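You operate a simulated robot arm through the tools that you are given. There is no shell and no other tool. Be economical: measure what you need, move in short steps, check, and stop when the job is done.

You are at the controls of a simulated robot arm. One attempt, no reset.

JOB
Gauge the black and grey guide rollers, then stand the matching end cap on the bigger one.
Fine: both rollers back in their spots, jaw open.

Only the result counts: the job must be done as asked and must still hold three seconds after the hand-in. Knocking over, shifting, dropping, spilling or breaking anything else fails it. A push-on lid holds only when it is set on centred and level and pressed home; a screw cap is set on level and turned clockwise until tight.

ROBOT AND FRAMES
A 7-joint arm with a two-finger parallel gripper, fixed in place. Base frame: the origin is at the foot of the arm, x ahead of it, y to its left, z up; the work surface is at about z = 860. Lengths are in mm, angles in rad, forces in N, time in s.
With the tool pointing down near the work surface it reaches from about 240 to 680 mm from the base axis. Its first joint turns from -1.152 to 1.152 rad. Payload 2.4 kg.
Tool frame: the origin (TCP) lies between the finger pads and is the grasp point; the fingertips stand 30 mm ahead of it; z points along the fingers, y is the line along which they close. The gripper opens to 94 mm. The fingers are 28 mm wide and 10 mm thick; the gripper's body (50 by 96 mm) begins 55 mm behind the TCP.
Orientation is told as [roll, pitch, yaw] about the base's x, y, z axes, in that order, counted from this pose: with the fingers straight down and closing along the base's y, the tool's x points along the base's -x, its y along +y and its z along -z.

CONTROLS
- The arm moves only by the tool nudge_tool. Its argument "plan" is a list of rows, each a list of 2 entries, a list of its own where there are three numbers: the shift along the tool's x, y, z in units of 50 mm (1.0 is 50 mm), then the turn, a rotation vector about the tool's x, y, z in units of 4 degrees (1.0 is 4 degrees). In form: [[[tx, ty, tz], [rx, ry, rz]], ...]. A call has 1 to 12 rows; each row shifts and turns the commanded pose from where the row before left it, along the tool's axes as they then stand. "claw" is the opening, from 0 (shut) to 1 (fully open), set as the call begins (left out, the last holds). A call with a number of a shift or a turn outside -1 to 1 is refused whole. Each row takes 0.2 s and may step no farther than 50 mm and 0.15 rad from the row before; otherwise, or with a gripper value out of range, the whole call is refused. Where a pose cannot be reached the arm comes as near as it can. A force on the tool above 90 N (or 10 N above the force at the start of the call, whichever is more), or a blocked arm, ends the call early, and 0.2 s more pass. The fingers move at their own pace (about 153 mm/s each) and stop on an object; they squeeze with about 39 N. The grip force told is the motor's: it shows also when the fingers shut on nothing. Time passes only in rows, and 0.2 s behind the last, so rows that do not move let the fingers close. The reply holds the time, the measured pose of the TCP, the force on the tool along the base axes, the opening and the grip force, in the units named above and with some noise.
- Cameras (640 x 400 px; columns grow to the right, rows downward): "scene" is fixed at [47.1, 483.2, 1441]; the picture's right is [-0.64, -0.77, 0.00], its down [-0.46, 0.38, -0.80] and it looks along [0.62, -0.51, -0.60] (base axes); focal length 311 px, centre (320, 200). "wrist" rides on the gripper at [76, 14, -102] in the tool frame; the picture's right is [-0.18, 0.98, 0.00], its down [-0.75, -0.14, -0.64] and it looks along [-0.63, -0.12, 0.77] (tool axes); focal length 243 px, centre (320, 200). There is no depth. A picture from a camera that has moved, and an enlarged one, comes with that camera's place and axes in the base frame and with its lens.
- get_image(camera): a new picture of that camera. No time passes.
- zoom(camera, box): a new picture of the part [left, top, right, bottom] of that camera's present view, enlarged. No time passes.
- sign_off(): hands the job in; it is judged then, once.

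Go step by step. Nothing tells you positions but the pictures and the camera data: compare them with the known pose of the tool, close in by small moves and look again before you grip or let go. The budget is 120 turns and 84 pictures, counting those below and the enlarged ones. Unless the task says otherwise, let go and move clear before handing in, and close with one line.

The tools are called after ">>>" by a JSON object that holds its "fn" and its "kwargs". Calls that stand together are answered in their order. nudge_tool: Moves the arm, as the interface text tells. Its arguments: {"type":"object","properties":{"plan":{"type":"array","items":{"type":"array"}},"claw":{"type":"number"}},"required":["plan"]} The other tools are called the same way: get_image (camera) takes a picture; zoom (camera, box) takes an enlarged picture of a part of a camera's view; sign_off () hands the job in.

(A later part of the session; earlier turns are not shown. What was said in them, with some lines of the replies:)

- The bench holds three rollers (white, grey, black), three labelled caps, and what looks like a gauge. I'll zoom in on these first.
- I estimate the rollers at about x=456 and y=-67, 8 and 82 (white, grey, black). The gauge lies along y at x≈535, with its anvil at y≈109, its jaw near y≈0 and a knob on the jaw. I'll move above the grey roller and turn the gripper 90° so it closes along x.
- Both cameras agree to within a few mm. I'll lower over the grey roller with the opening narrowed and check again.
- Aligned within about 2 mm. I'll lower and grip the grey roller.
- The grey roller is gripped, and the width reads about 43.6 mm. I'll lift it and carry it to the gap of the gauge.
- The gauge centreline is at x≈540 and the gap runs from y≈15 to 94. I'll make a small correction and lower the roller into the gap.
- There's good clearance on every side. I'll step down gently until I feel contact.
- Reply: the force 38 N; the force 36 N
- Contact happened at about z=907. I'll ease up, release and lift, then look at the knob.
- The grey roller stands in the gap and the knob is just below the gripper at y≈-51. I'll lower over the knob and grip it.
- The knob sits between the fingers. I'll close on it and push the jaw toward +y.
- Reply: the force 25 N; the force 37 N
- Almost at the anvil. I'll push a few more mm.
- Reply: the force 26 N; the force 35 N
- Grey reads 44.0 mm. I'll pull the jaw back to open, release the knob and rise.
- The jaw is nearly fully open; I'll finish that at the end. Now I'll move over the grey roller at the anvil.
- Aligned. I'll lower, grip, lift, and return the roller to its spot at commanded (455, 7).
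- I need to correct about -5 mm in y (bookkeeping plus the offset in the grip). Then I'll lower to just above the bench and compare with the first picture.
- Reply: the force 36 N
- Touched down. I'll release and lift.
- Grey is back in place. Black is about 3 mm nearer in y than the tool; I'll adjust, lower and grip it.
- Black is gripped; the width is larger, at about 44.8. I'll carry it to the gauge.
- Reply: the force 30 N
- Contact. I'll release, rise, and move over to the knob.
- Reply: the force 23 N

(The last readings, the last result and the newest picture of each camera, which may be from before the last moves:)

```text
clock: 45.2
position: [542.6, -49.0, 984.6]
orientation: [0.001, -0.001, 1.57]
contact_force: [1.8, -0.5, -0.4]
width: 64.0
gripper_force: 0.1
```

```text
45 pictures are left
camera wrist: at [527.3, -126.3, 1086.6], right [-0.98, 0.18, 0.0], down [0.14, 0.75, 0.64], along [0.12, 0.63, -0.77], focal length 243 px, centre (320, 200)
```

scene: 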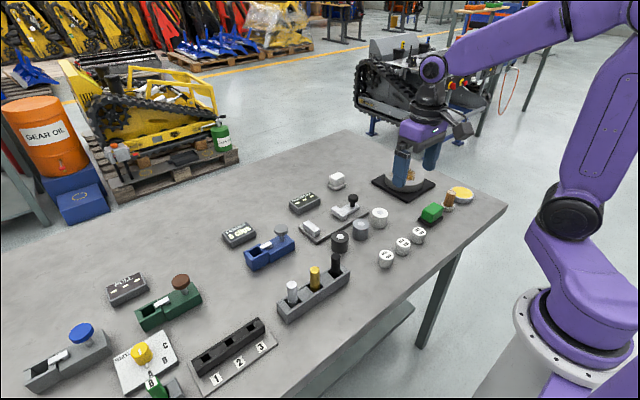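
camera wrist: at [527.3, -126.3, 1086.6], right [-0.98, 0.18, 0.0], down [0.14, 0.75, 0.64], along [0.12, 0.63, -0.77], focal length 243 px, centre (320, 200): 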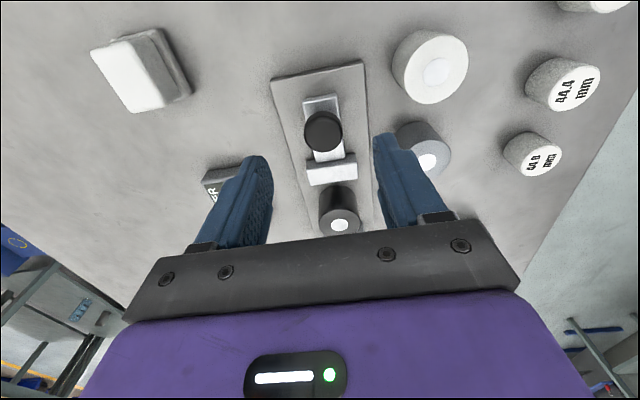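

>>> {"fn": "nudge_tool", "kwargs": {"plan": [[[0.05, 0.04, 0.5], [0, 0, 0]], [[0, 0, 0.4], [0, 0, 0]], [[0, 0, 0.36], [0, 0, 0]], [[0, 0, 0], [0, 0, 0]]]}}

>>> {"fn": "nudge_tool", "kwargs": {"plan": [[[0, 0, 0], [0, 0, 0]], [[0, 0, 0], [0, 0, 0]], [[0, 0, 0], [0, 0, 0]]], "claw": 0.15}}

>>> {"fn": "nudge_tool", "kwargs": {"plan": [[[-0.1, 0, 0], [0, 0, 0]], [[-0.1, 0, 0], [0, 0, 0]], [[-0.1, 0, 0], [0, 0, 0]], [[-0.1, 0, 0], [0, 0, 0]], [[-0.1, 0, 0], [0, 0, 0]], [[0, 0, 0], [0, 0, 0]]]}}

>>> {"fn": "zoom", "kwargs": {"camera": "scene", "box": [280, 160, 400, 235]}}

```text
clock: 46.2
position: [538.0, -52.0, 921.5]
orientation: [-0.001, 0.0, 1.571]
contact_force: [0.1, -1.7, -0.4]
width: 63.9
gripper_force: 0.0
```

```text
clock: 47.0
position: [538.4, -50.5, 921.9]
orientation: [-0.002, 0.0, 1.572]
contact_force: [11.0, -1.0, -9.3]
width: 29.2
gripper_force: 44.9
```

```text
clock: 48.4
position: [539.6, -27.1, 922.3]
orientation: [-0.001, -0.001, 1.57]
contact_force: [22.0, -0.4, -30.0]
width: 29.6
gripper_force: 45.4
```

```text
5.33 times, centred on (340, 198) of scene
camera zoom: at [48.2, 483.2, 1441.0], right [-0.64, -0.77, 0.0], down [-0.46, 0.38, -0.8], along [0.62, -0.51, -0.6], focal length 1660 px, centre (213, 213)
```

zoom: 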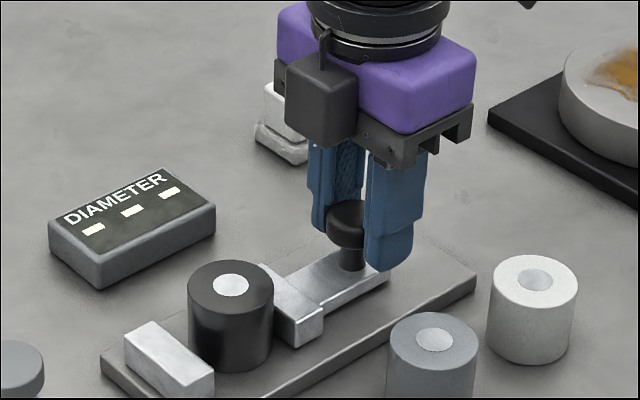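

>>> {"fn": "nudge_tool", "kwargs": {"plan": [[[-0.08, -0.03, 0], [0, 0, 0]], [[-0.08, 0, 0], [0, 0, 0]], [[-0.04, 0, 0], [0, 0, 0]], [[0, 0, 0], [0, 0, 0]]]}}

>>> {"fn": "nudge_tool", "kwargs": {"plan": [[[-0.04, 0, 0], [0, 0, 0]], [[-0.03, 0, 0], [0, 0, 0]], [[0, 0, 0], [0, 0, 0]]]}}

>>> {"fn": "zoom", "kwargs": {"camera": "scene", "box": [280, 160, 400, 235]}}

```text
clock: 49.4
position: [539.6, -17.8, 923.2]
orientation: [0.002, 0.001, 1.57]
contact_force: [11.0, -2.2, -31.9]
width: 29.5
gripper_force: 45.1
```

```text
clock: 50.2
position: [540.4, -16.1, 924.4]
orientation: [0.0, 0.001, 1.567]
contact_force: [13.3, -21.0, -31.0]
width: 29.6
gripper_force: 45.0
```

```text
5.33 times, centred on (340, 198) of scene
camera zoom: at [48.0, 482.6, 1441.2], right [-0.64, -0.77, 0.0], down [-0.46, 0.38, -0.8], along [0.62, -0.51, -0.6], focal length 1660 px, centre (213, 213)
```

zoom: 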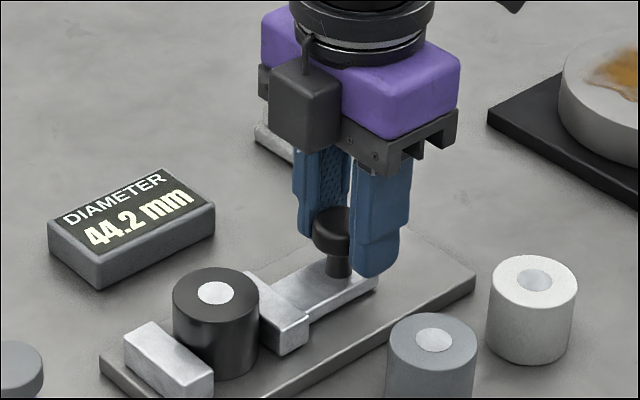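

>>> {"fn": "nudge_tool", "kwargs": {"plan": [[[-0.03, 0, 0], [0, 0, 0]], [[0, 0, 0], [0, 0, 0]]]}}

>>> {"fn": "zoom", "kwargs": {"camera": "scene", "box": [285, 185, 365, 235]}}

```text
clock: 50.8
position: [541.1, -15.6, 923.6]
orientation: [0.001, 0.002, 1.565]
contact_force: [7.3, -27.2, -22.7]
width: 29.3
gripper_force: 44.6
```

```text
8.00 times, centred on (325, 210) of scene
camera zoom: at [47.7, 482.5, 1441.3], right [-0.64, -0.77, 0.0], down [-0.46, 0.38, -0.8], along [0.62, -0.51, -0.6], focal length 2489 px, centre (280, 120)
```

zoom: 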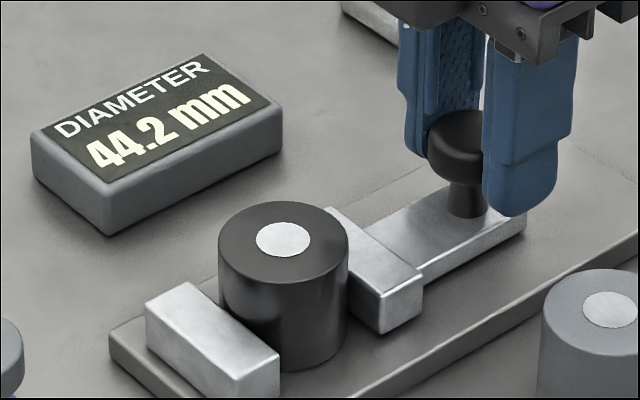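

Black is 44.2 mm, so it is the bigger one and the matching cap is 44.2. I'll open the jaw fully and release.

>>> {"fn": "nudge_tool", "kwargs": {"plan": [[[0.12, 0, 0], [0, 0, 0]], [[0.12, 0, 0], [0, 0, 0]], [[0.12, 0, 0], [0, 0, 0]], [[0.12, 0, 0], [0, 0, 0]], [[0.12, 0, 0], [0, 0, 0]], [[0.12, 0, 0], [0, 0, 0]], [[0.11, 0, 0], [0, 0, 0]], [[0, 0, 0], [0, 0, 0]]]}}

>>> {"fn": "zoom", "kwargs": {"camera": "scene", "box": [280, 160, 400, 235]}}

```text
clock: 52.6
position: [540.2, -53.2, 924.2]
orientation: [0.004, 0.0, 1.572]
contact_force: [-3.4, 8.1, -19.9]
width: 29.2
gripper_force: 45.1
```

```text
5.33 times, centred on (340, 198) of scene
camera zoom: at [47.4, 483.4, 1441.0], right [-0.64, -0.77, 0.0], down [-0.46, 0.38, -0.8], along [0.62, -0.51, -0.6], focal length 1660 px, centre (213, 213)
```

zoom: 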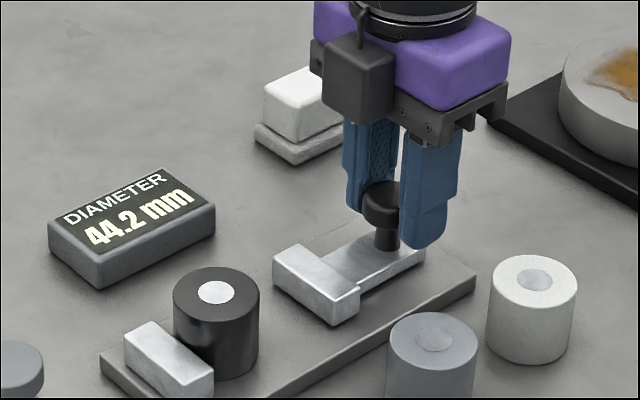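

The jaw is fully open at its stop. I'll release and go to the black roller.

>>> {"fn": "nudge_tool", "kwargs": {"plan": [[[0, 0, 0], [0, 0, 0]], [[0, 0, 0], [0, 0, 0]], [[0, 0, -0.7], [0, 0, 0]], [[0, 0, -0.7], [0, 0, 0]], [[-0.8, 0, 0], [0, 0, 0]], [[-0.8, 0, 0], [0, 0, 0]], [[-0.9, 0, 0], [0, 0, 0]], [[0, 0, 0], [0, 0, 0]]], "claw": 0.68}}

>>> {"fn": "get_image", "kwargs": {"camera": "wrist"}}

```text
clock: 54.4
position: [538.6, 73.8, 993.4]
orientation: [-0.001, -0.001, 1.57]
contact_force: [-0.4, 1.0, -0.2]
width: 63.9
gripper_force: 0.0
```

```text
40 pictures are left
camera wrist: at [524.7, -3.9, 1094.8], right [-0.98, 0.18, 0.0], down [0.14, 0.75, 0.64], along [0.12, 0.63, -0.77], focal length 243 px, centre (320, 200)
```

wrist: 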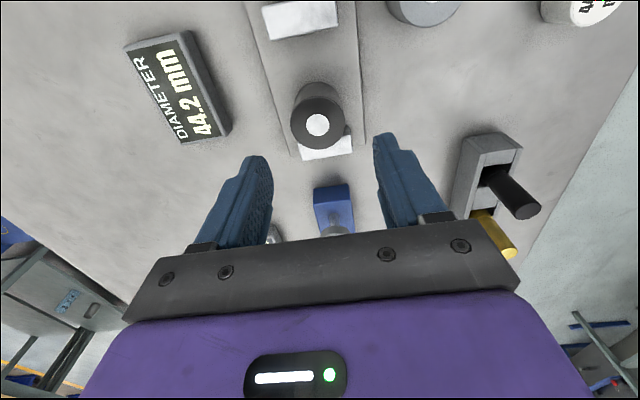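

>>> {"fn": "nudge_tool", "kwargs": {"plan": [[[0, -0.05, 0.7], [0, 0, 0]], [[0, 0, 0.6], [0, 0, 0]], [[0, 0, 0.4], [0, 0, 0]], [[0, 0, 0], [0, 0, 0]]]}}

>>> {"fn": "nudge_tool", "kwargs": {"plan": [[[0, 0, 0], [0, 0, 0]], [[0, 0, 0], [0, 0, 0]], [[0, 0, 0], [0, 0, 0]]], "claw": 0.3}}

>>> {"fn": "get_image", "kwargs": {"camera": "wrist"}}

```text
clock: 55.4
position: [542.3, 72.0, 909.7]
orientation: [0.001, 0.001, 1.57]
contact_force: [-0.1, -0.7, -0.2]
width: 63.6
gripper_force: 0.0
```

```text
clock: 56.2
position: [541.8, 72.8, 910.6]
orientation: [-0.002, -0.001, 1.572]
contact_force: [0.1, -0.2, 0.1]
width: 43.9
gripper_force: 38.9
```

```text
39 pictures are left
camera wrist: at [527.9, -5.2, 1011.5], right [-0.98, 0.18, 0.0], down [0.14, 0.75, 0.64], along [0.12, 0.63, -0.77], focal length 243 px, centre (320, 200)
```

wrist: 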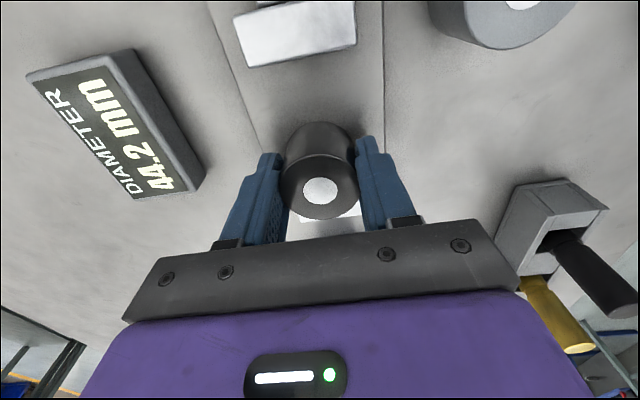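

>>> {"fn": "nudge_tool", "kwargs": {"plan": [[[0, 0, -0.6], [0, 0, 0]], [[0, 0, -0.6], [0, 0, 0]], [[0, 0.85, 0], [0, 0, 0]], [[-0.14, 0.9, 0], [0, 0, 0]], [[0, 0, 0.6], [0, 0, 0]], [[0, 0, 0.7], [0, 0, 0]], [[0, 0, 0], [0, 0, 0]]]}}

>>> {"fn": "zoom", "kwargs": {"camera": "scene", "box": [300, 210, 380, 260]}}

```text
clock: 57.8
position: [452.3, 76.8, 901.5]
orientation: [0.0, 0.001, 1.571]
contact_force: [0.2, -0.6, -2.4]
width: 43.3
gripper_force: 39.0
```

```text
8.00 times, centred on (340, 235) of scene
camera zoom: at [47.2, 483.2, 1441.0], right [-0.64, -0.77, 0.0], down [-0.46, 0.38, -0.8], along [0.62, -0.51, -0.6], focal length 2489 px, centre (160, -80)
```

zoom: 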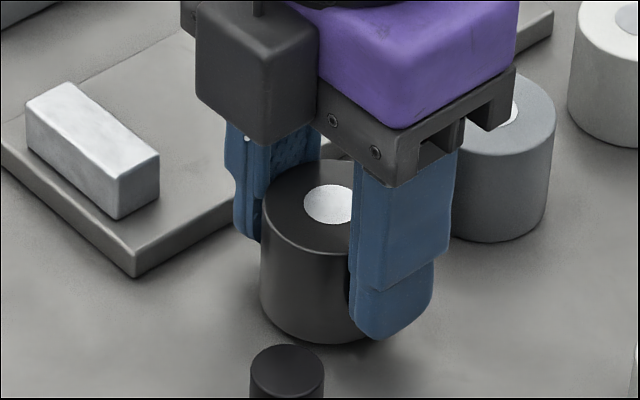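

>>> {"fn": "nudge_tool", "kwargs": {"plan": [[[-0.05, -0.04, 0.03], [0, 0, 0]], [[0, 0, 0], [0, 0, 0]]]}}

>>> {"fn": "nudge_tool", "kwargs": {"plan": [[[0, 0, 0.03], [0, 0, 0]], [[0, 0, 0], [0, 0, 0]]]}}

>>> {"fn": "zoom", "kwargs": {"camera": "scene", "box": [300, 210, 380, 260]}}

```text
clock: 58.4
position: [455.5, 80.3, 902.2]
orientation: [0.002, 0.0, 1.57]
contact_force: [0.2, -0.3, -3.0]
width: 43.3
gripper_force: 38.9
```

```text
clock: 59.0
position: [455.7, 79.4, 900.6]
orientation: [-0.001, 0.0, 1.57]
contact_force: [-0.7, 0.6, -1.3]
width: 43.2
gripper_force: 39.1
```

```text
8.00 times, centred on (340, 235) of scene
camera zoom: at [47.2, 483.2, 1441.0], right [-0.64, -0.77, 0.0], down [-0.46, 0.38, -0.8], along [0.62, -0.51, -0.6], focal length 2489 px, centre (160, -80)
```

zoom: 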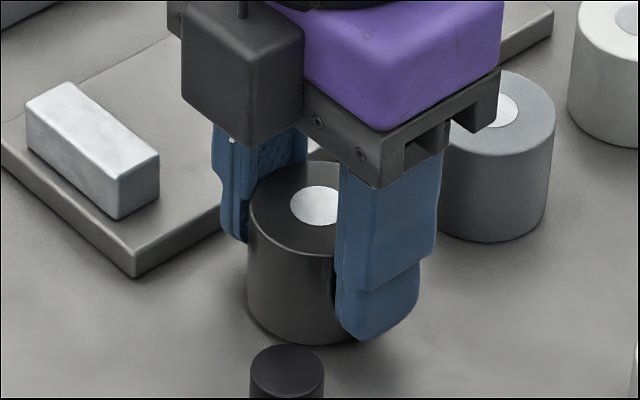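

>>> {"fn": "nudge_tool", "kwargs": {"plan": [[[0.02, 0, 0.03], [0, 0, 0]], [[0, 0, 0], [0, 0, 0]]]}}

>>> {"fn": "nudge_tool", "kwargs": {"plan": [[[0, 0, 0.02], [0, 0, 0]], [[0, 0, 0], [0, 0, 0]]]}}

```text
clock: 59.6
position: [455.6, 80.0, 899.2]
orientation: [0.0, 0.0, 1.569]
contact_force: [0.6, 0.3, -3.3]
width: 43.2
gripper_force: 38.8
```

```text
clock: 60.2
position: [455.4, 78.7, 898.6]
orientation: [0.001, 0.002, 1.571]
contact_force: [0.2, -0.5, -1.5]
width: 43.1
gripper_force: 39.1
```

>>> {"fn": "nudge_tool", "kwargs": {"plan": [[[0, 0, 0.02], [0, 0, 0]], [[0, 0, 0], [0, 0, 0]]]}}

>>> {"fn": "zoom", "kwargs": {"camera": "scene", "box": [300, 210, 380, 260]}}

```text
clock: 60.8
position: [456.4, 80.1, 899.2]
orientation: [0.001, -0.001, 1.573]
contact_force: [-7.6, -1.5, 21.9]
width: 43.5
gripper_force: 39.0
```

```text
8.00 times, centred on (340, 235) of scene
camera zoom: at [46.6, 483.1, 1441.1], right [-0.64, -0.77, 0.0], down [-0.46, 0.38, -0.8], along [0.62, -0.51, -0.6], focal length 2489 px, centre (160, -80)
```

zoom: 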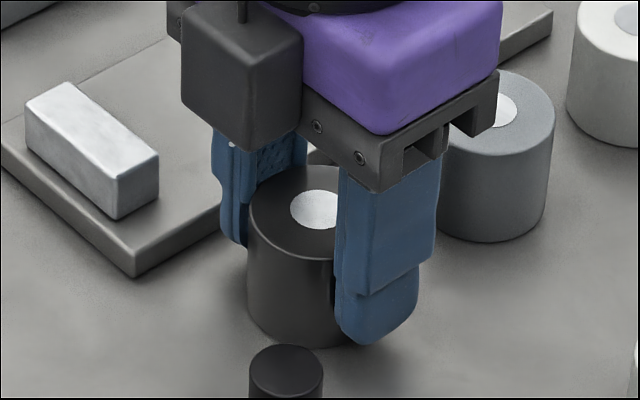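

Within a millimetre of its original spot. I'll release, rise, and head toward the 44.2 cap at about (346, -97).

>>> {"fn": "nudge_tool", "kwargs": {"plan": [[[0, 0, -0.01], [0, 0, 0]], [[0, 0, 0], [0, 0, 0]]]}}

>>> {"fn": "nudge_tool", "kwargs": {"plan": [[[0, 0, 0], [0, 0, 0]], [[0, 0, 0], [0, 0, 0]], [[0, 0, 0], [0, 0, 0]], [[0, 0, -0.7], [0, 0, 0]], [[0, 0, -0.8], [0, 0, 0]], [[0, 0, -0.8], [0, 0, 0]], [[0, 0.75, 0], [0, 0, 0]], [[0, 0.75, 0], [0, 0, 0]], [[0, 0.67, 0], [0, 0, 0]], [[0.8, 0, 0], [0, 0, 0]], [[0.8, 0, 0], [0, 0, 0]], [[0, 0, 0], [0, 0, 0]]], "claw": 0.68}}

>>> {"fn": "nudge_tool", "kwargs": {"plan": [[[0.9, 0, 0], [0, 0, 0]], [[0.9, 0, 0], [0, 0, 0]], [[0.12, 0, 0], [0, 0, 0]], [[0, 0, 0], [0, 0, 0]]]}}

>>> {"fn": "get_image", "kwargs": {"camera": "wrist"}}

>>> {"fn": "zoom", "kwargs": {"camera": "scene", "box": [280, 160, 480, 285]}}

```text
clock: 61.4
position: [457.0, 79.7, 899.3]
orientation: [-0.002, 0.001, 1.569]
contact_force: [-6.1, -4.7, 29.3]
width: 43.8
gripper_force: 39.5
```

```text
clock: 64.0
position: [345.9, -0.7, 1011.9]
orientation: [0.0, 0.0, 1.57]
contact_force: [-0.4, 0.0, -1.5]
width: 63.9
gripper_force: 0.0
```

```text
clock: 65.0
position: [349.0, -96.6, 1010.2]
orientation: [0.0, -0.001, 1.572]
contact_force: [-0.1, -0.1, 0.3]
width: 63.5
gripper_force: 0.1
```

```text
35 pictures are left
camera wrist: at [335.3, -174.2, 1111.6], right [-0.98, 0.18, 0.0], down [0.14, 0.75, 0.64], along [0.12, 0.63, -0.77], focal length 243 px, centre (320, 200)
```

wrist: 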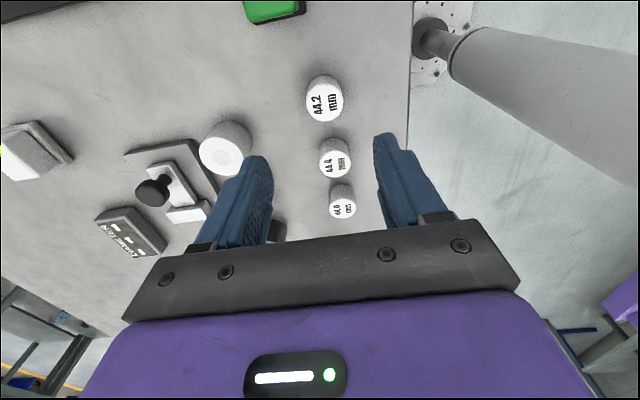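

```text
3.20 times, centred on (380, 222) of scene
camera zoom: at [47.1, 483.2, 1441.0], right [-0.64, -0.77, 0.0], down [-0.46, 0.38, -0.8], along [0.62, -0.51, -0.6], focal length 996 px, centre (128, 128)
```

zoom: 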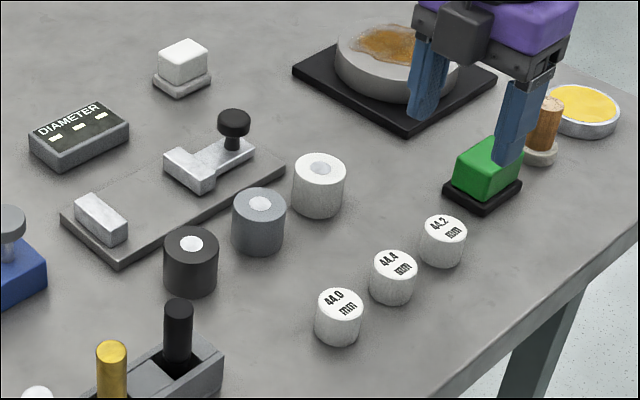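

Everything is in place. The cap is about 4 mm toward -x and -y from the tool; I'll correct and lower partway.

>>> {"fn": "nudge_tool", "kwargs": {"plan": [[[0.09, 0.07, 0], [0, 0, 0]], [[0, 0, 0.6], [0, 0, 0]], [[0, 0, 0.6], [0, 0, 0]], [[0, 0, 0], [0, 0, 0]]]}}

>>> {"fn": "get_image", "kwargs": {"camera": "wrist"}}

>>> {"fn": "zoom", "kwargs": {"camera": "scene", "box": [380, 200, 460, 250]}}

```text
clock: 66.0
position: [345.5, -101.3, 950.7]
orientation: [0.0, 0.0, 1.571]
contact_force: [-0.1, 0.1, 0.5]
width: 63.8
gripper_force: 0.1
```

```text
33 pictures are left
camera wrist: at [330.9, -178.2, 1052.1], right [-0.98, 0.18, 0.0], down [0.14, 0.75, 0.64], along [0.12, 0.63, -0.77], focal length 243 px, centre (320, 200)
```

wrist: 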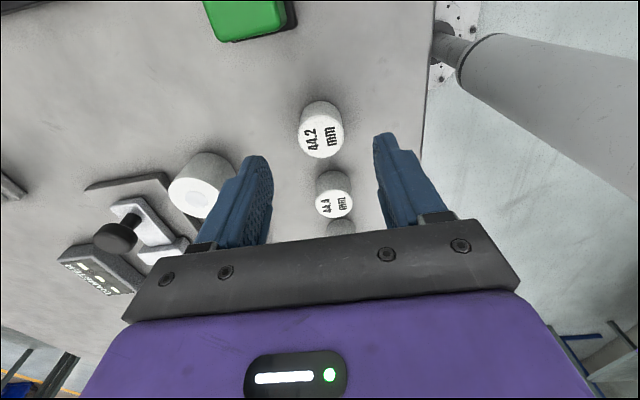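

```text
8.00 times, centred on (420, 225) of scene
camera zoom: at [47.1, 483.2, 1441.0], right [-0.64, -0.77, 0.0], down [-0.46, 0.38, -0.8], along [0.62, -0.51, -0.6], focal length 2489 px, centre (-480, 0)
```

zoom: 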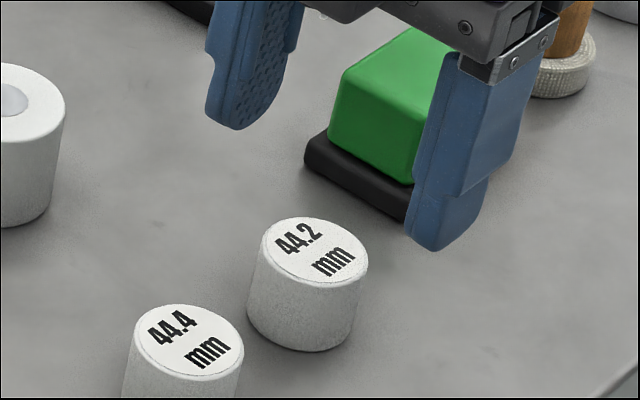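

The cap is about 24 mm tall, so its top is near z=884. I'll shift 3 mm in +y, lower and look before gripping.

>>> {"fn": "nudge_tool", "kwargs": {"plan": [[[-0.06, 0, 0.5], [0, 0, 0]], [[0, 0, 0.4], [0, 0, 0]], [[0, 0, 0.2], [0, 0, 0]], [[0, 0, 0], [0, 0, 0]]]}}

>>> {"fn": "get_image", "kwargs": {"camera": "wrist"}}

>>> {"fn": "zoom", "kwargs": {"camera": "scene", "box": [380, 200, 460, 250]}}

```text
clock: 67.0
position: [345.6, -96.9, 897.9]
orientation: [0.001, 0.0, 1.571]
contact_force: [0.1, 0.7, 1.5]
width: 63.8
gripper_force: 0.1
```

```text
31 pictures are left
camera wrist: at [330.2, -173.7, 1000.0], right [-0.98, 0.18, 0.0], down [0.14, 0.75, 0.64], along [0.12, 0.63, -0.77], focal length 243 px, centre (320, 200)
```

wrist: 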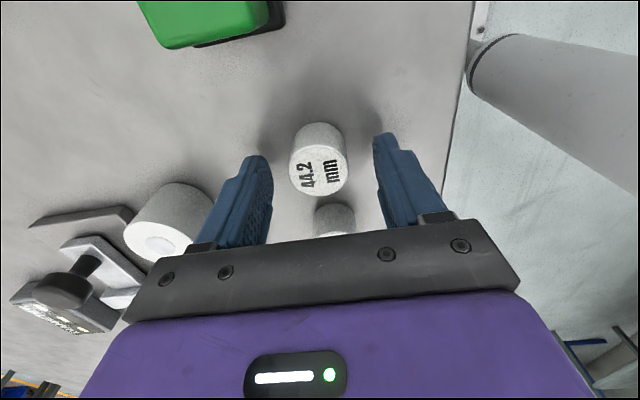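

```text
8.00 times, centred on (420, 225) of scene
camera zoom: at [47.1, 483.2, 1441.0], right [-0.64, -0.77, 0.0], down [-0.46, 0.38, -0.8], along [0.62, -0.51, -0.6], focal length 2489 px, centre (-480, 0)
```

zoom: 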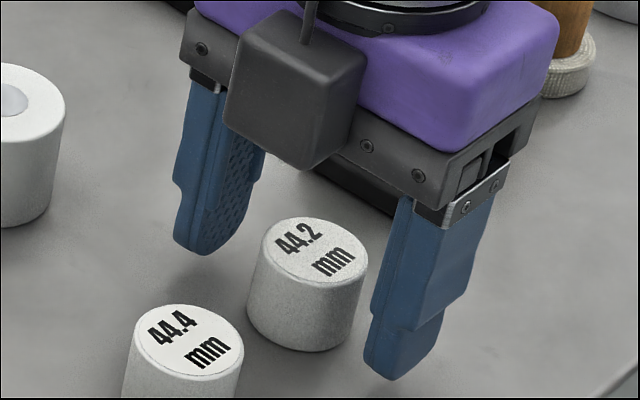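

Aligned. I'll grip the cap.

>>> {"fn": "nudge_tool", "kwargs": {"plan": [[[0, 0, 0.04], [0, 0, 0]], [[0, 0, 0], [0, 0, 0]], [[0, 0, 0], [0, 0, 0]], [[0, 0, 0], [0, 0, 0]]], "claw": 0.2}}

>>> {"fn": "get_image", "kwargs": {"camera": "wrist"}}

```text
clock: 68.0
position: [344.2, -97.0, 898.7]
orientation: [-0.003, -0.001, 1.57]
contact_force: [2.1, 2.4, 10.9]
width: 32.4
gripper_force: 39.3
```

```text
29 pictures are left
camera wrist: at [330.1, -174.0, 998.4], right [-0.98, 0.18, 0.0], down [0.14, 0.75, 0.64], along [0.12, 0.63, -0.77], focal length 243 px, centre (320, 200)
```

wrist: 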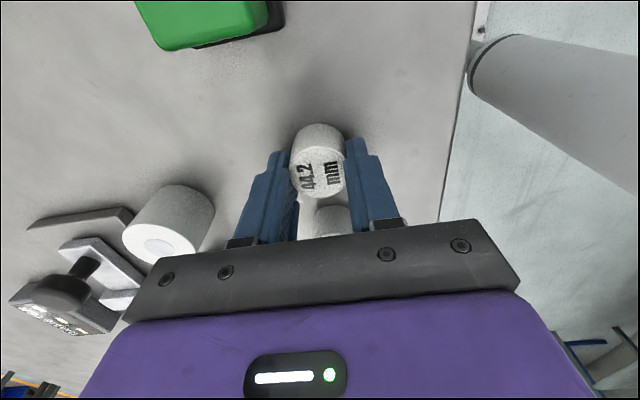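

The cap is held. I'll lift and carry it to above the black roller.

>>> {"fn": "nudge_tool", "kwargs": {"plan": [[[0, 0, -0.8], [0, 0, 0]], [[0, 0, -0.9], [0, 0, 0]], [[-0.9, 0, 0], [0, 0, 0]], [[-0.9, 0, 0], [0, 0, 0]], [[-0.9, 0, 0], [0, 0, 0]], [[-0.82, 0, 0], [0, 0, 0]], [[0, -0.8, 0], [0, 0, 0]], [[0, -0.8, 0], [0, 0, 0]], [[0, -0.61, 0], [0, 0, 0]], [[0, 0, 0.5], [0, 0, 0]], [[0, 0, 0], [0, 0, 0]]]}}

>>> {"fn": "get_image", "kwargs": {"camera": "wrist"}}

>>> {"fn": "zoom", "kwargs": {"camera": "scene", "box": [300, 200, 380, 250]}}

```text
clock: 70.4
position: [455.9, 79.1, 956.7]
orientation: [0.0, -0.001, 1.572]
contact_force: [0.0, 1.6, -1.3]
width: 32.0
gripper_force: 39.1
```

```text
28 pictures are left
camera wrist: at [440.5, 0.9, 1057.7], right [-0.98, 0.18, 0.0], down [0.14, 0.75, 0.64], along [0.12, 0.63, -0.77], focal length 243 px, centre (320, 200)
```

wrist: 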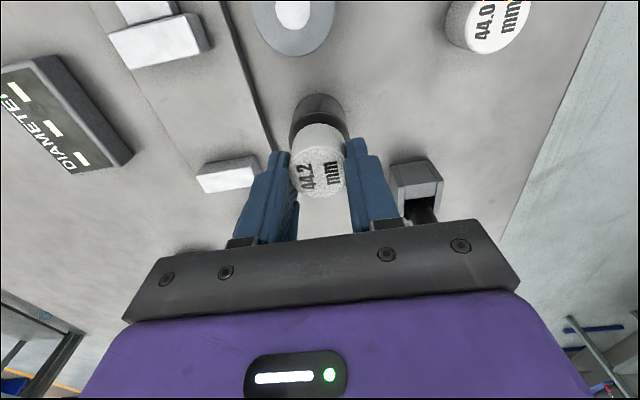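

```text
8.00 times, centred on (340, 225) of scene
camera zoom: at [47.1, 483.2, 1441.0], right [-0.64, -0.77, 0.0], down [-0.46, 0.38, -0.8], along [0.62, -0.51, -0.6], focal length 2489 px, centre (160, 0)
```

zoom: 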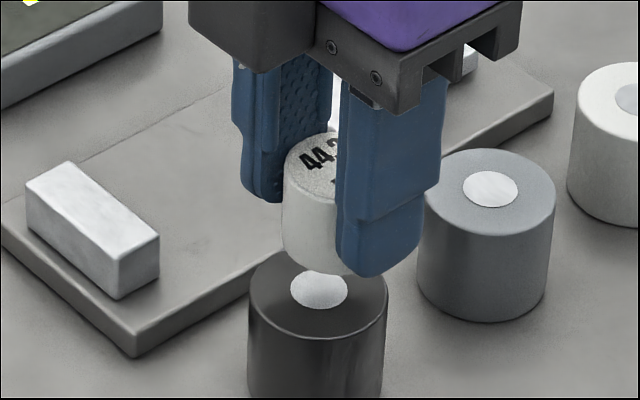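

The cap sits about 5 mm short in y of the roller's centre. I'll shift, lower a bit and look again.

>>> {"fn": "nudge_tool", "kwargs": {"plan": [[[-0.1, -0.02, 0], [0, 0, 0]], [[0, 0, 0.2], [0, 0, 0]], [[0, 0, 0], [0, 0, 0]]]}}

>>> {"fn": "get_image", "kwargs": {"camera": "wrist"}}

>>> {"fn": "zoom", "kwargs": {"camera": "scene", "box": [300, 200, 380, 250]}}

```text
clock: 71.2
position: [455.9, 83.0, 946.9]
orientation: [0.001, 0.0, 1.57]
contact_force: [0.1, -0.5, -1.0]
width: 32.1
gripper_force: 39.2
```

```text
26 pictures are left
camera wrist: at [441.5, 6.3, 1047.8], right [-0.98, 0.18, 0.0], down [0.14, 0.75, 0.64], along [0.12, 0.63, -0.77], focal length 243 px, centre (320, 200)
```

wrist: 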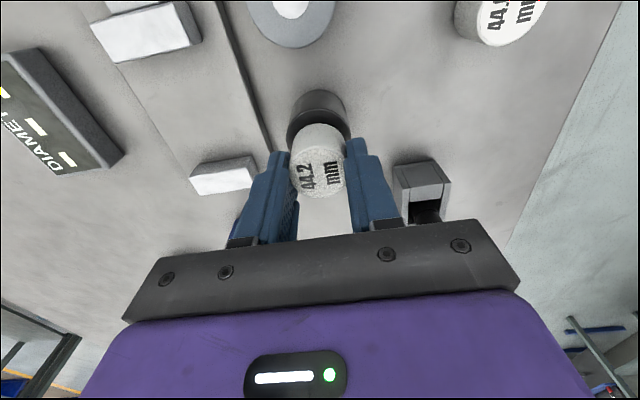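

```text
8.00 times, centred on (340, 225) of scene
camera zoom: at [47.1, 483.2, 1441.0], right [-0.64, -0.77, 0.0], down [-0.46, 0.38, -0.8], along [0.62, -0.51, -0.6], focal length 2489 px, centre (160, 0)
```

zoom: 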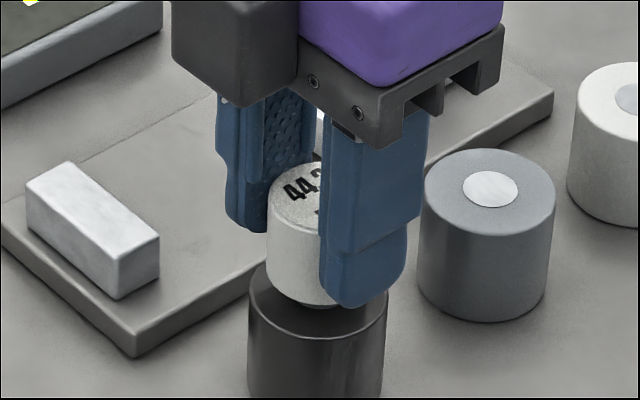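

>>> {"fn": "zoom", "kwargs": {"camera": "scene", "box": [325, 215, 357, 245]}}

>>> {"fn": "zoom", "kwargs": {"camera": "scene", "box": [345, 205, 405, 243]}}

>>> {"fn": "zoom", "kwargs": {"camera": "wrist", "box": [260, 70, 380, 210]}}

```text
13.33 times, centred on (341, 230) of scene
camera zoom: at [47.1, 483.2, 1441.0], right [-0.64, -0.77, 0.0], down [-0.46, 0.38, -0.8], along [0.62, -0.51, -0.6], focal length 4149 px, centre (40, -200)
```

zoom: 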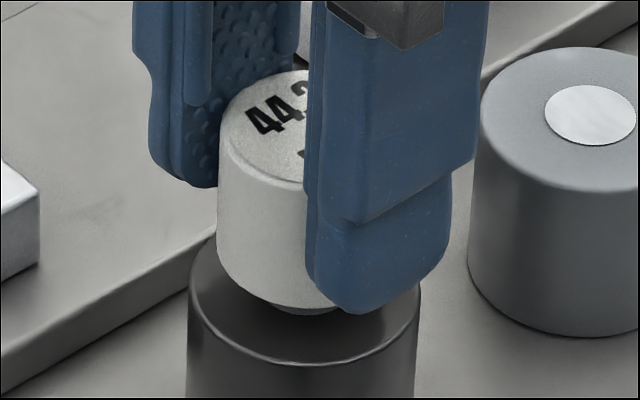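

```text
10.53 times, centred on (375, 224) of scene
camera zoom: at [47.1, 483.2, 1441.0], right [-0.64, -0.77, 0.0], down [-0.46, 0.38, -0.8], along [0.62, -0.51, -0.6], focal length 3275 px, centre (-259, -53)
```

zoom: 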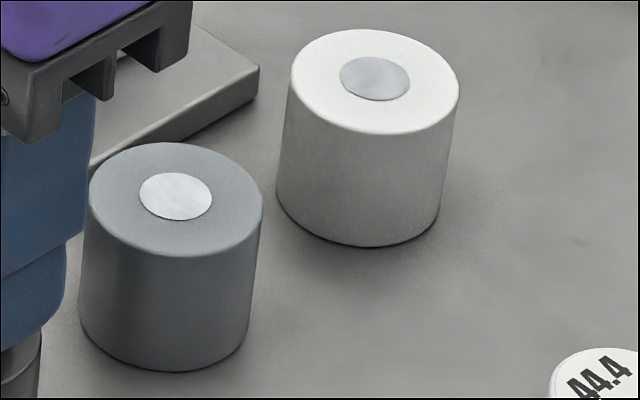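

```text
2.86 times, centred on (320, 140) of wrist
camera zoom: at [441.5, 6.3, 1047.8], right [-0.98, 0.18, 0.0], down [0.14, 0.75, 0.64], along [0.12, 0.63, -0.77], focal length 693 px, centre (320, 371)
```

zoom: 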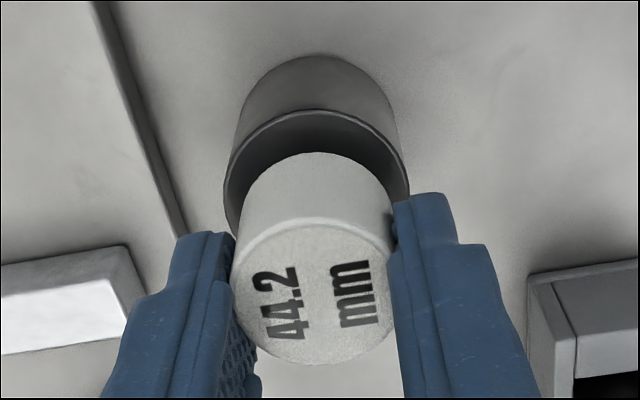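

The cap is flat-bottomed; the dark spot below it is just the roller's shaded disc. It looks concentric in both views, so I'll lower gently to contact.

>>> {"fn": "nudge_tool", "kwargs": {"plan": [[[0, 0, 0.06], [0, 0, 0]], [[0, 0, 0.06], [0, 0, 0]], [[0, 0, 0], [0, 0, 0]]]}}

>>> {"fn": "zoom", "kwargs": {"camera": "scene", "box": [310, 205, 370, 243]}}

>>> {"fn": "zoom", "kwargs": {"camera": "wrist", "box": [260, 70, 380, 210]}}

```text
clock: 72.0
position: [457.2, 84.4, 939.8]
orientation: [0.0, 0.0, 1.571]
contact_force: [0.4, -0.4, -0.1]
width: 32.0
gripper_force: 39.0
```

```text
10.53 times, centred on (340, 224) of scene
camera zoom: at [47.1, 483.2, 1441.0], right [-0.64, -0.77, 0.0], down [-0.46, 0.38, -0.8], along [0.62, -0.51, -0.6], focal length 3275 px, centre (110, -53)
```

zoom: 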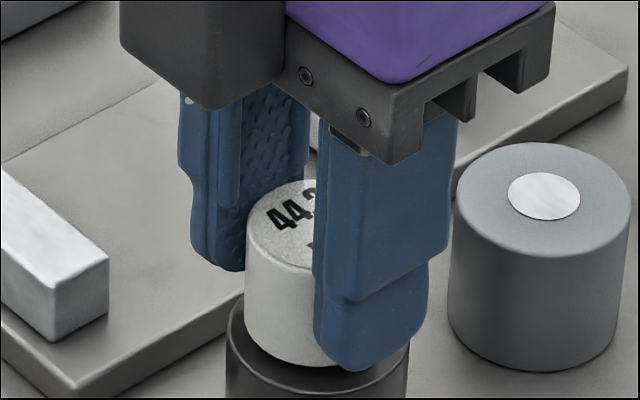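

```text
2.86 times, centred on (320, 140) of wrist
camera zoom: at [442.5, 6.7, 1041.6], right [-0.98, 0.18, 0.0], down [0.14, 0.75, 0.64], along [0.12, 0.63, -0.77], focal length 693 px, centre (320, 371)
```

zoom: 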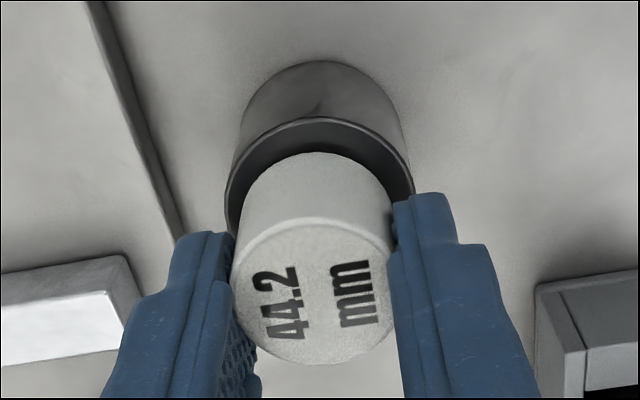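

>>> {"fn": "nudge_tool", "kwargs": {"plan": [[[0, 0.01, 0.03], [0, 0, 0]], [[0, 0, 0], [0, 0, 0]]]}}

>>> {"fn": "nudge_tool", "kwargs": {"plan": [[[0, 0, 0.03], [0, 0, 0]], [[0, 0, 0], [0, 0, 0]]]}}

>>> {"fn": "zoom", "kwargs": {"camera": "scene", "box": [310, 210, 374, 250]}}

```text
clock: 72.6
position: [456.4, 83.3, 938.7]
orientation: [-0.001, 0.001, 1.571]
contact_force: [0.2, 0.2, -0.5]
width: 32.0
gripper_force: 39.6
```

```text
clock: 73.2
position: [455.6, 82.7, 937.5]
orientation: [-0.001, 0.0, 1.57]
contact_force: [-1.2, 0.0, 7.1]
width: 32.2
gripper_force: 39.2
```

```text
10.00 times, centred on (342, 230) of scene
camera zoom: at [47.0, 483.1, 1441.1], right [-0.64, -0.77, 0.0], down [-0.46, 0.38, -0.8], along [0.62, -0.51, -0.6], focal length 3112 px, centre (100, -100)
```

zoom: 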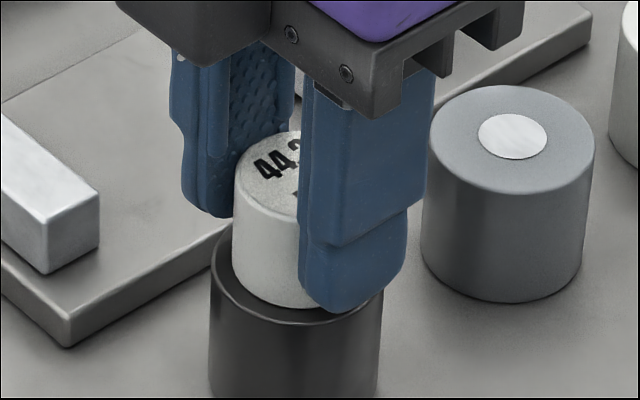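

Contact, and the rim margins look even. I'll release and lift straight up.

>>> {"fn": "nudge_tool", "kwargs": {"plan": [[[0, 0, 0], [0, 0, 0]], [[0, 0, 0], [0, 0, 0]], [[0, 0, 0], [0, 0, 0]], [[0, 0, -0.4], [0, 0, 0]], [[0, 0, -0.7], [0, 0, 0]], [[0, 0, -0.9], [0, 0, 0]], [[0, 0, -0.9], [0, 0, 0]], [[0.9, 0, 0], [0, 0, 0]], [[0.9, 0, 0], [0, 0, 0]], [[0.9, 0, 0], [0, 0, 0]], [[0, 0, 0], [0, 0, 0]]], "claw": 0.6}}

>>> {"fn": "zoom", "kwargs": {"camera": "scene", "box": [300, 200, 380, 250]}}

>>> {"fn": "zoom", "kwargs": {"camera": "scene", "box": [280, 160, 480, 285]}}

>>> {"fn": "get_image", "kwargs": {"camera": "wrist"}}

```text
clock: 75.6
position: [454.0, -51.3, 1084.5]
orientation: [0.0, -0.001, 1.571]
contact_force: [-0.4, 1.1, 0.1]
width: 56.5
gripper_force: 0.1
```

```text
8.00 times, centred on (340, 225) of scene
camera zoom: at [47.1, 483.2, 1441.0], right [-0.64, -0.77, 0.0], down [-0.46, 0.38, -0.8], along [0.62, -0.51, -0.6], focal length 2489 px, centre (160, 0)
```

zoom: 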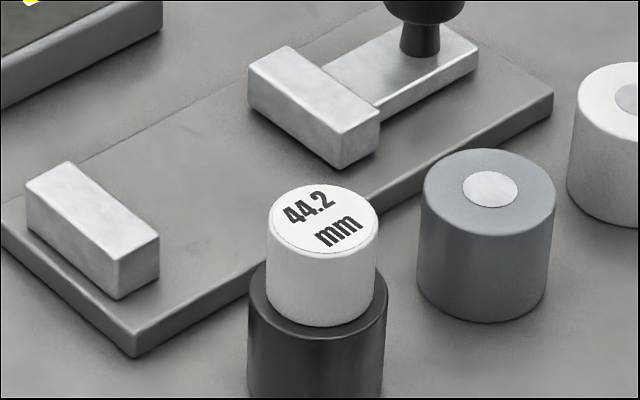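

```text
3.20 times, centred on (380, 222) of scene
camera zoom: at [47.1, 483.2, 1441.0], right [-0.64, -0.77, 0.0], down [-0.46, 0.38, -0.8], along [0.62, -0.51, -0.6], focal length 996 px, centre (128, 128)
```

zoom: 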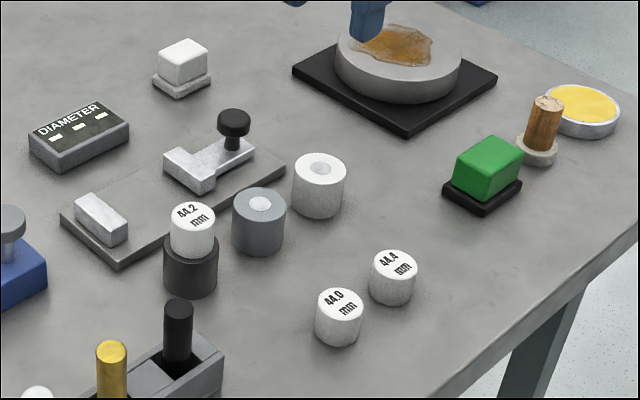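

```text
16 pictures are left
camera wrist: at [439.3, -129.4, 1184.9], right [-0.98, 0.18, 0.0], down [0.14, 0.75, 0.64], along [0.12, 0.63, -0.77], focal length 243 px, centre (320, 200)
```

wrist: 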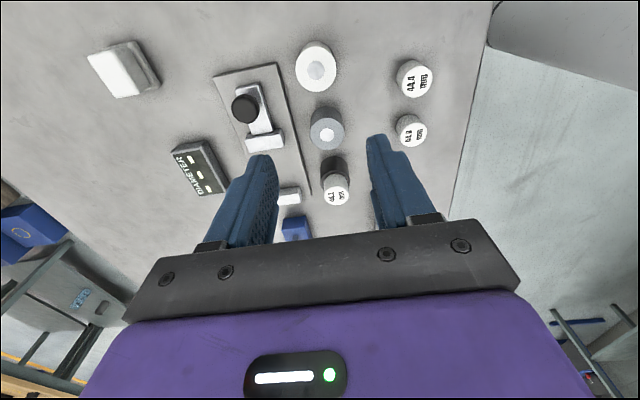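

The 44.2 cap stands centred and level on the black roller, both rollers are back in their spots, and the jaw is open with the arm clear. I'll hand in now.

>>> {"fn": "sign_off", "kwargs": {}}

```text
The job is handed in.
```

The gauge read 44.0 mm for the grey roller and 44.2 mm for the black, so the 44.2 cap now stands on the black roller; both rollers are back in their spots, the gauge jaw is open, and the job is handed in.
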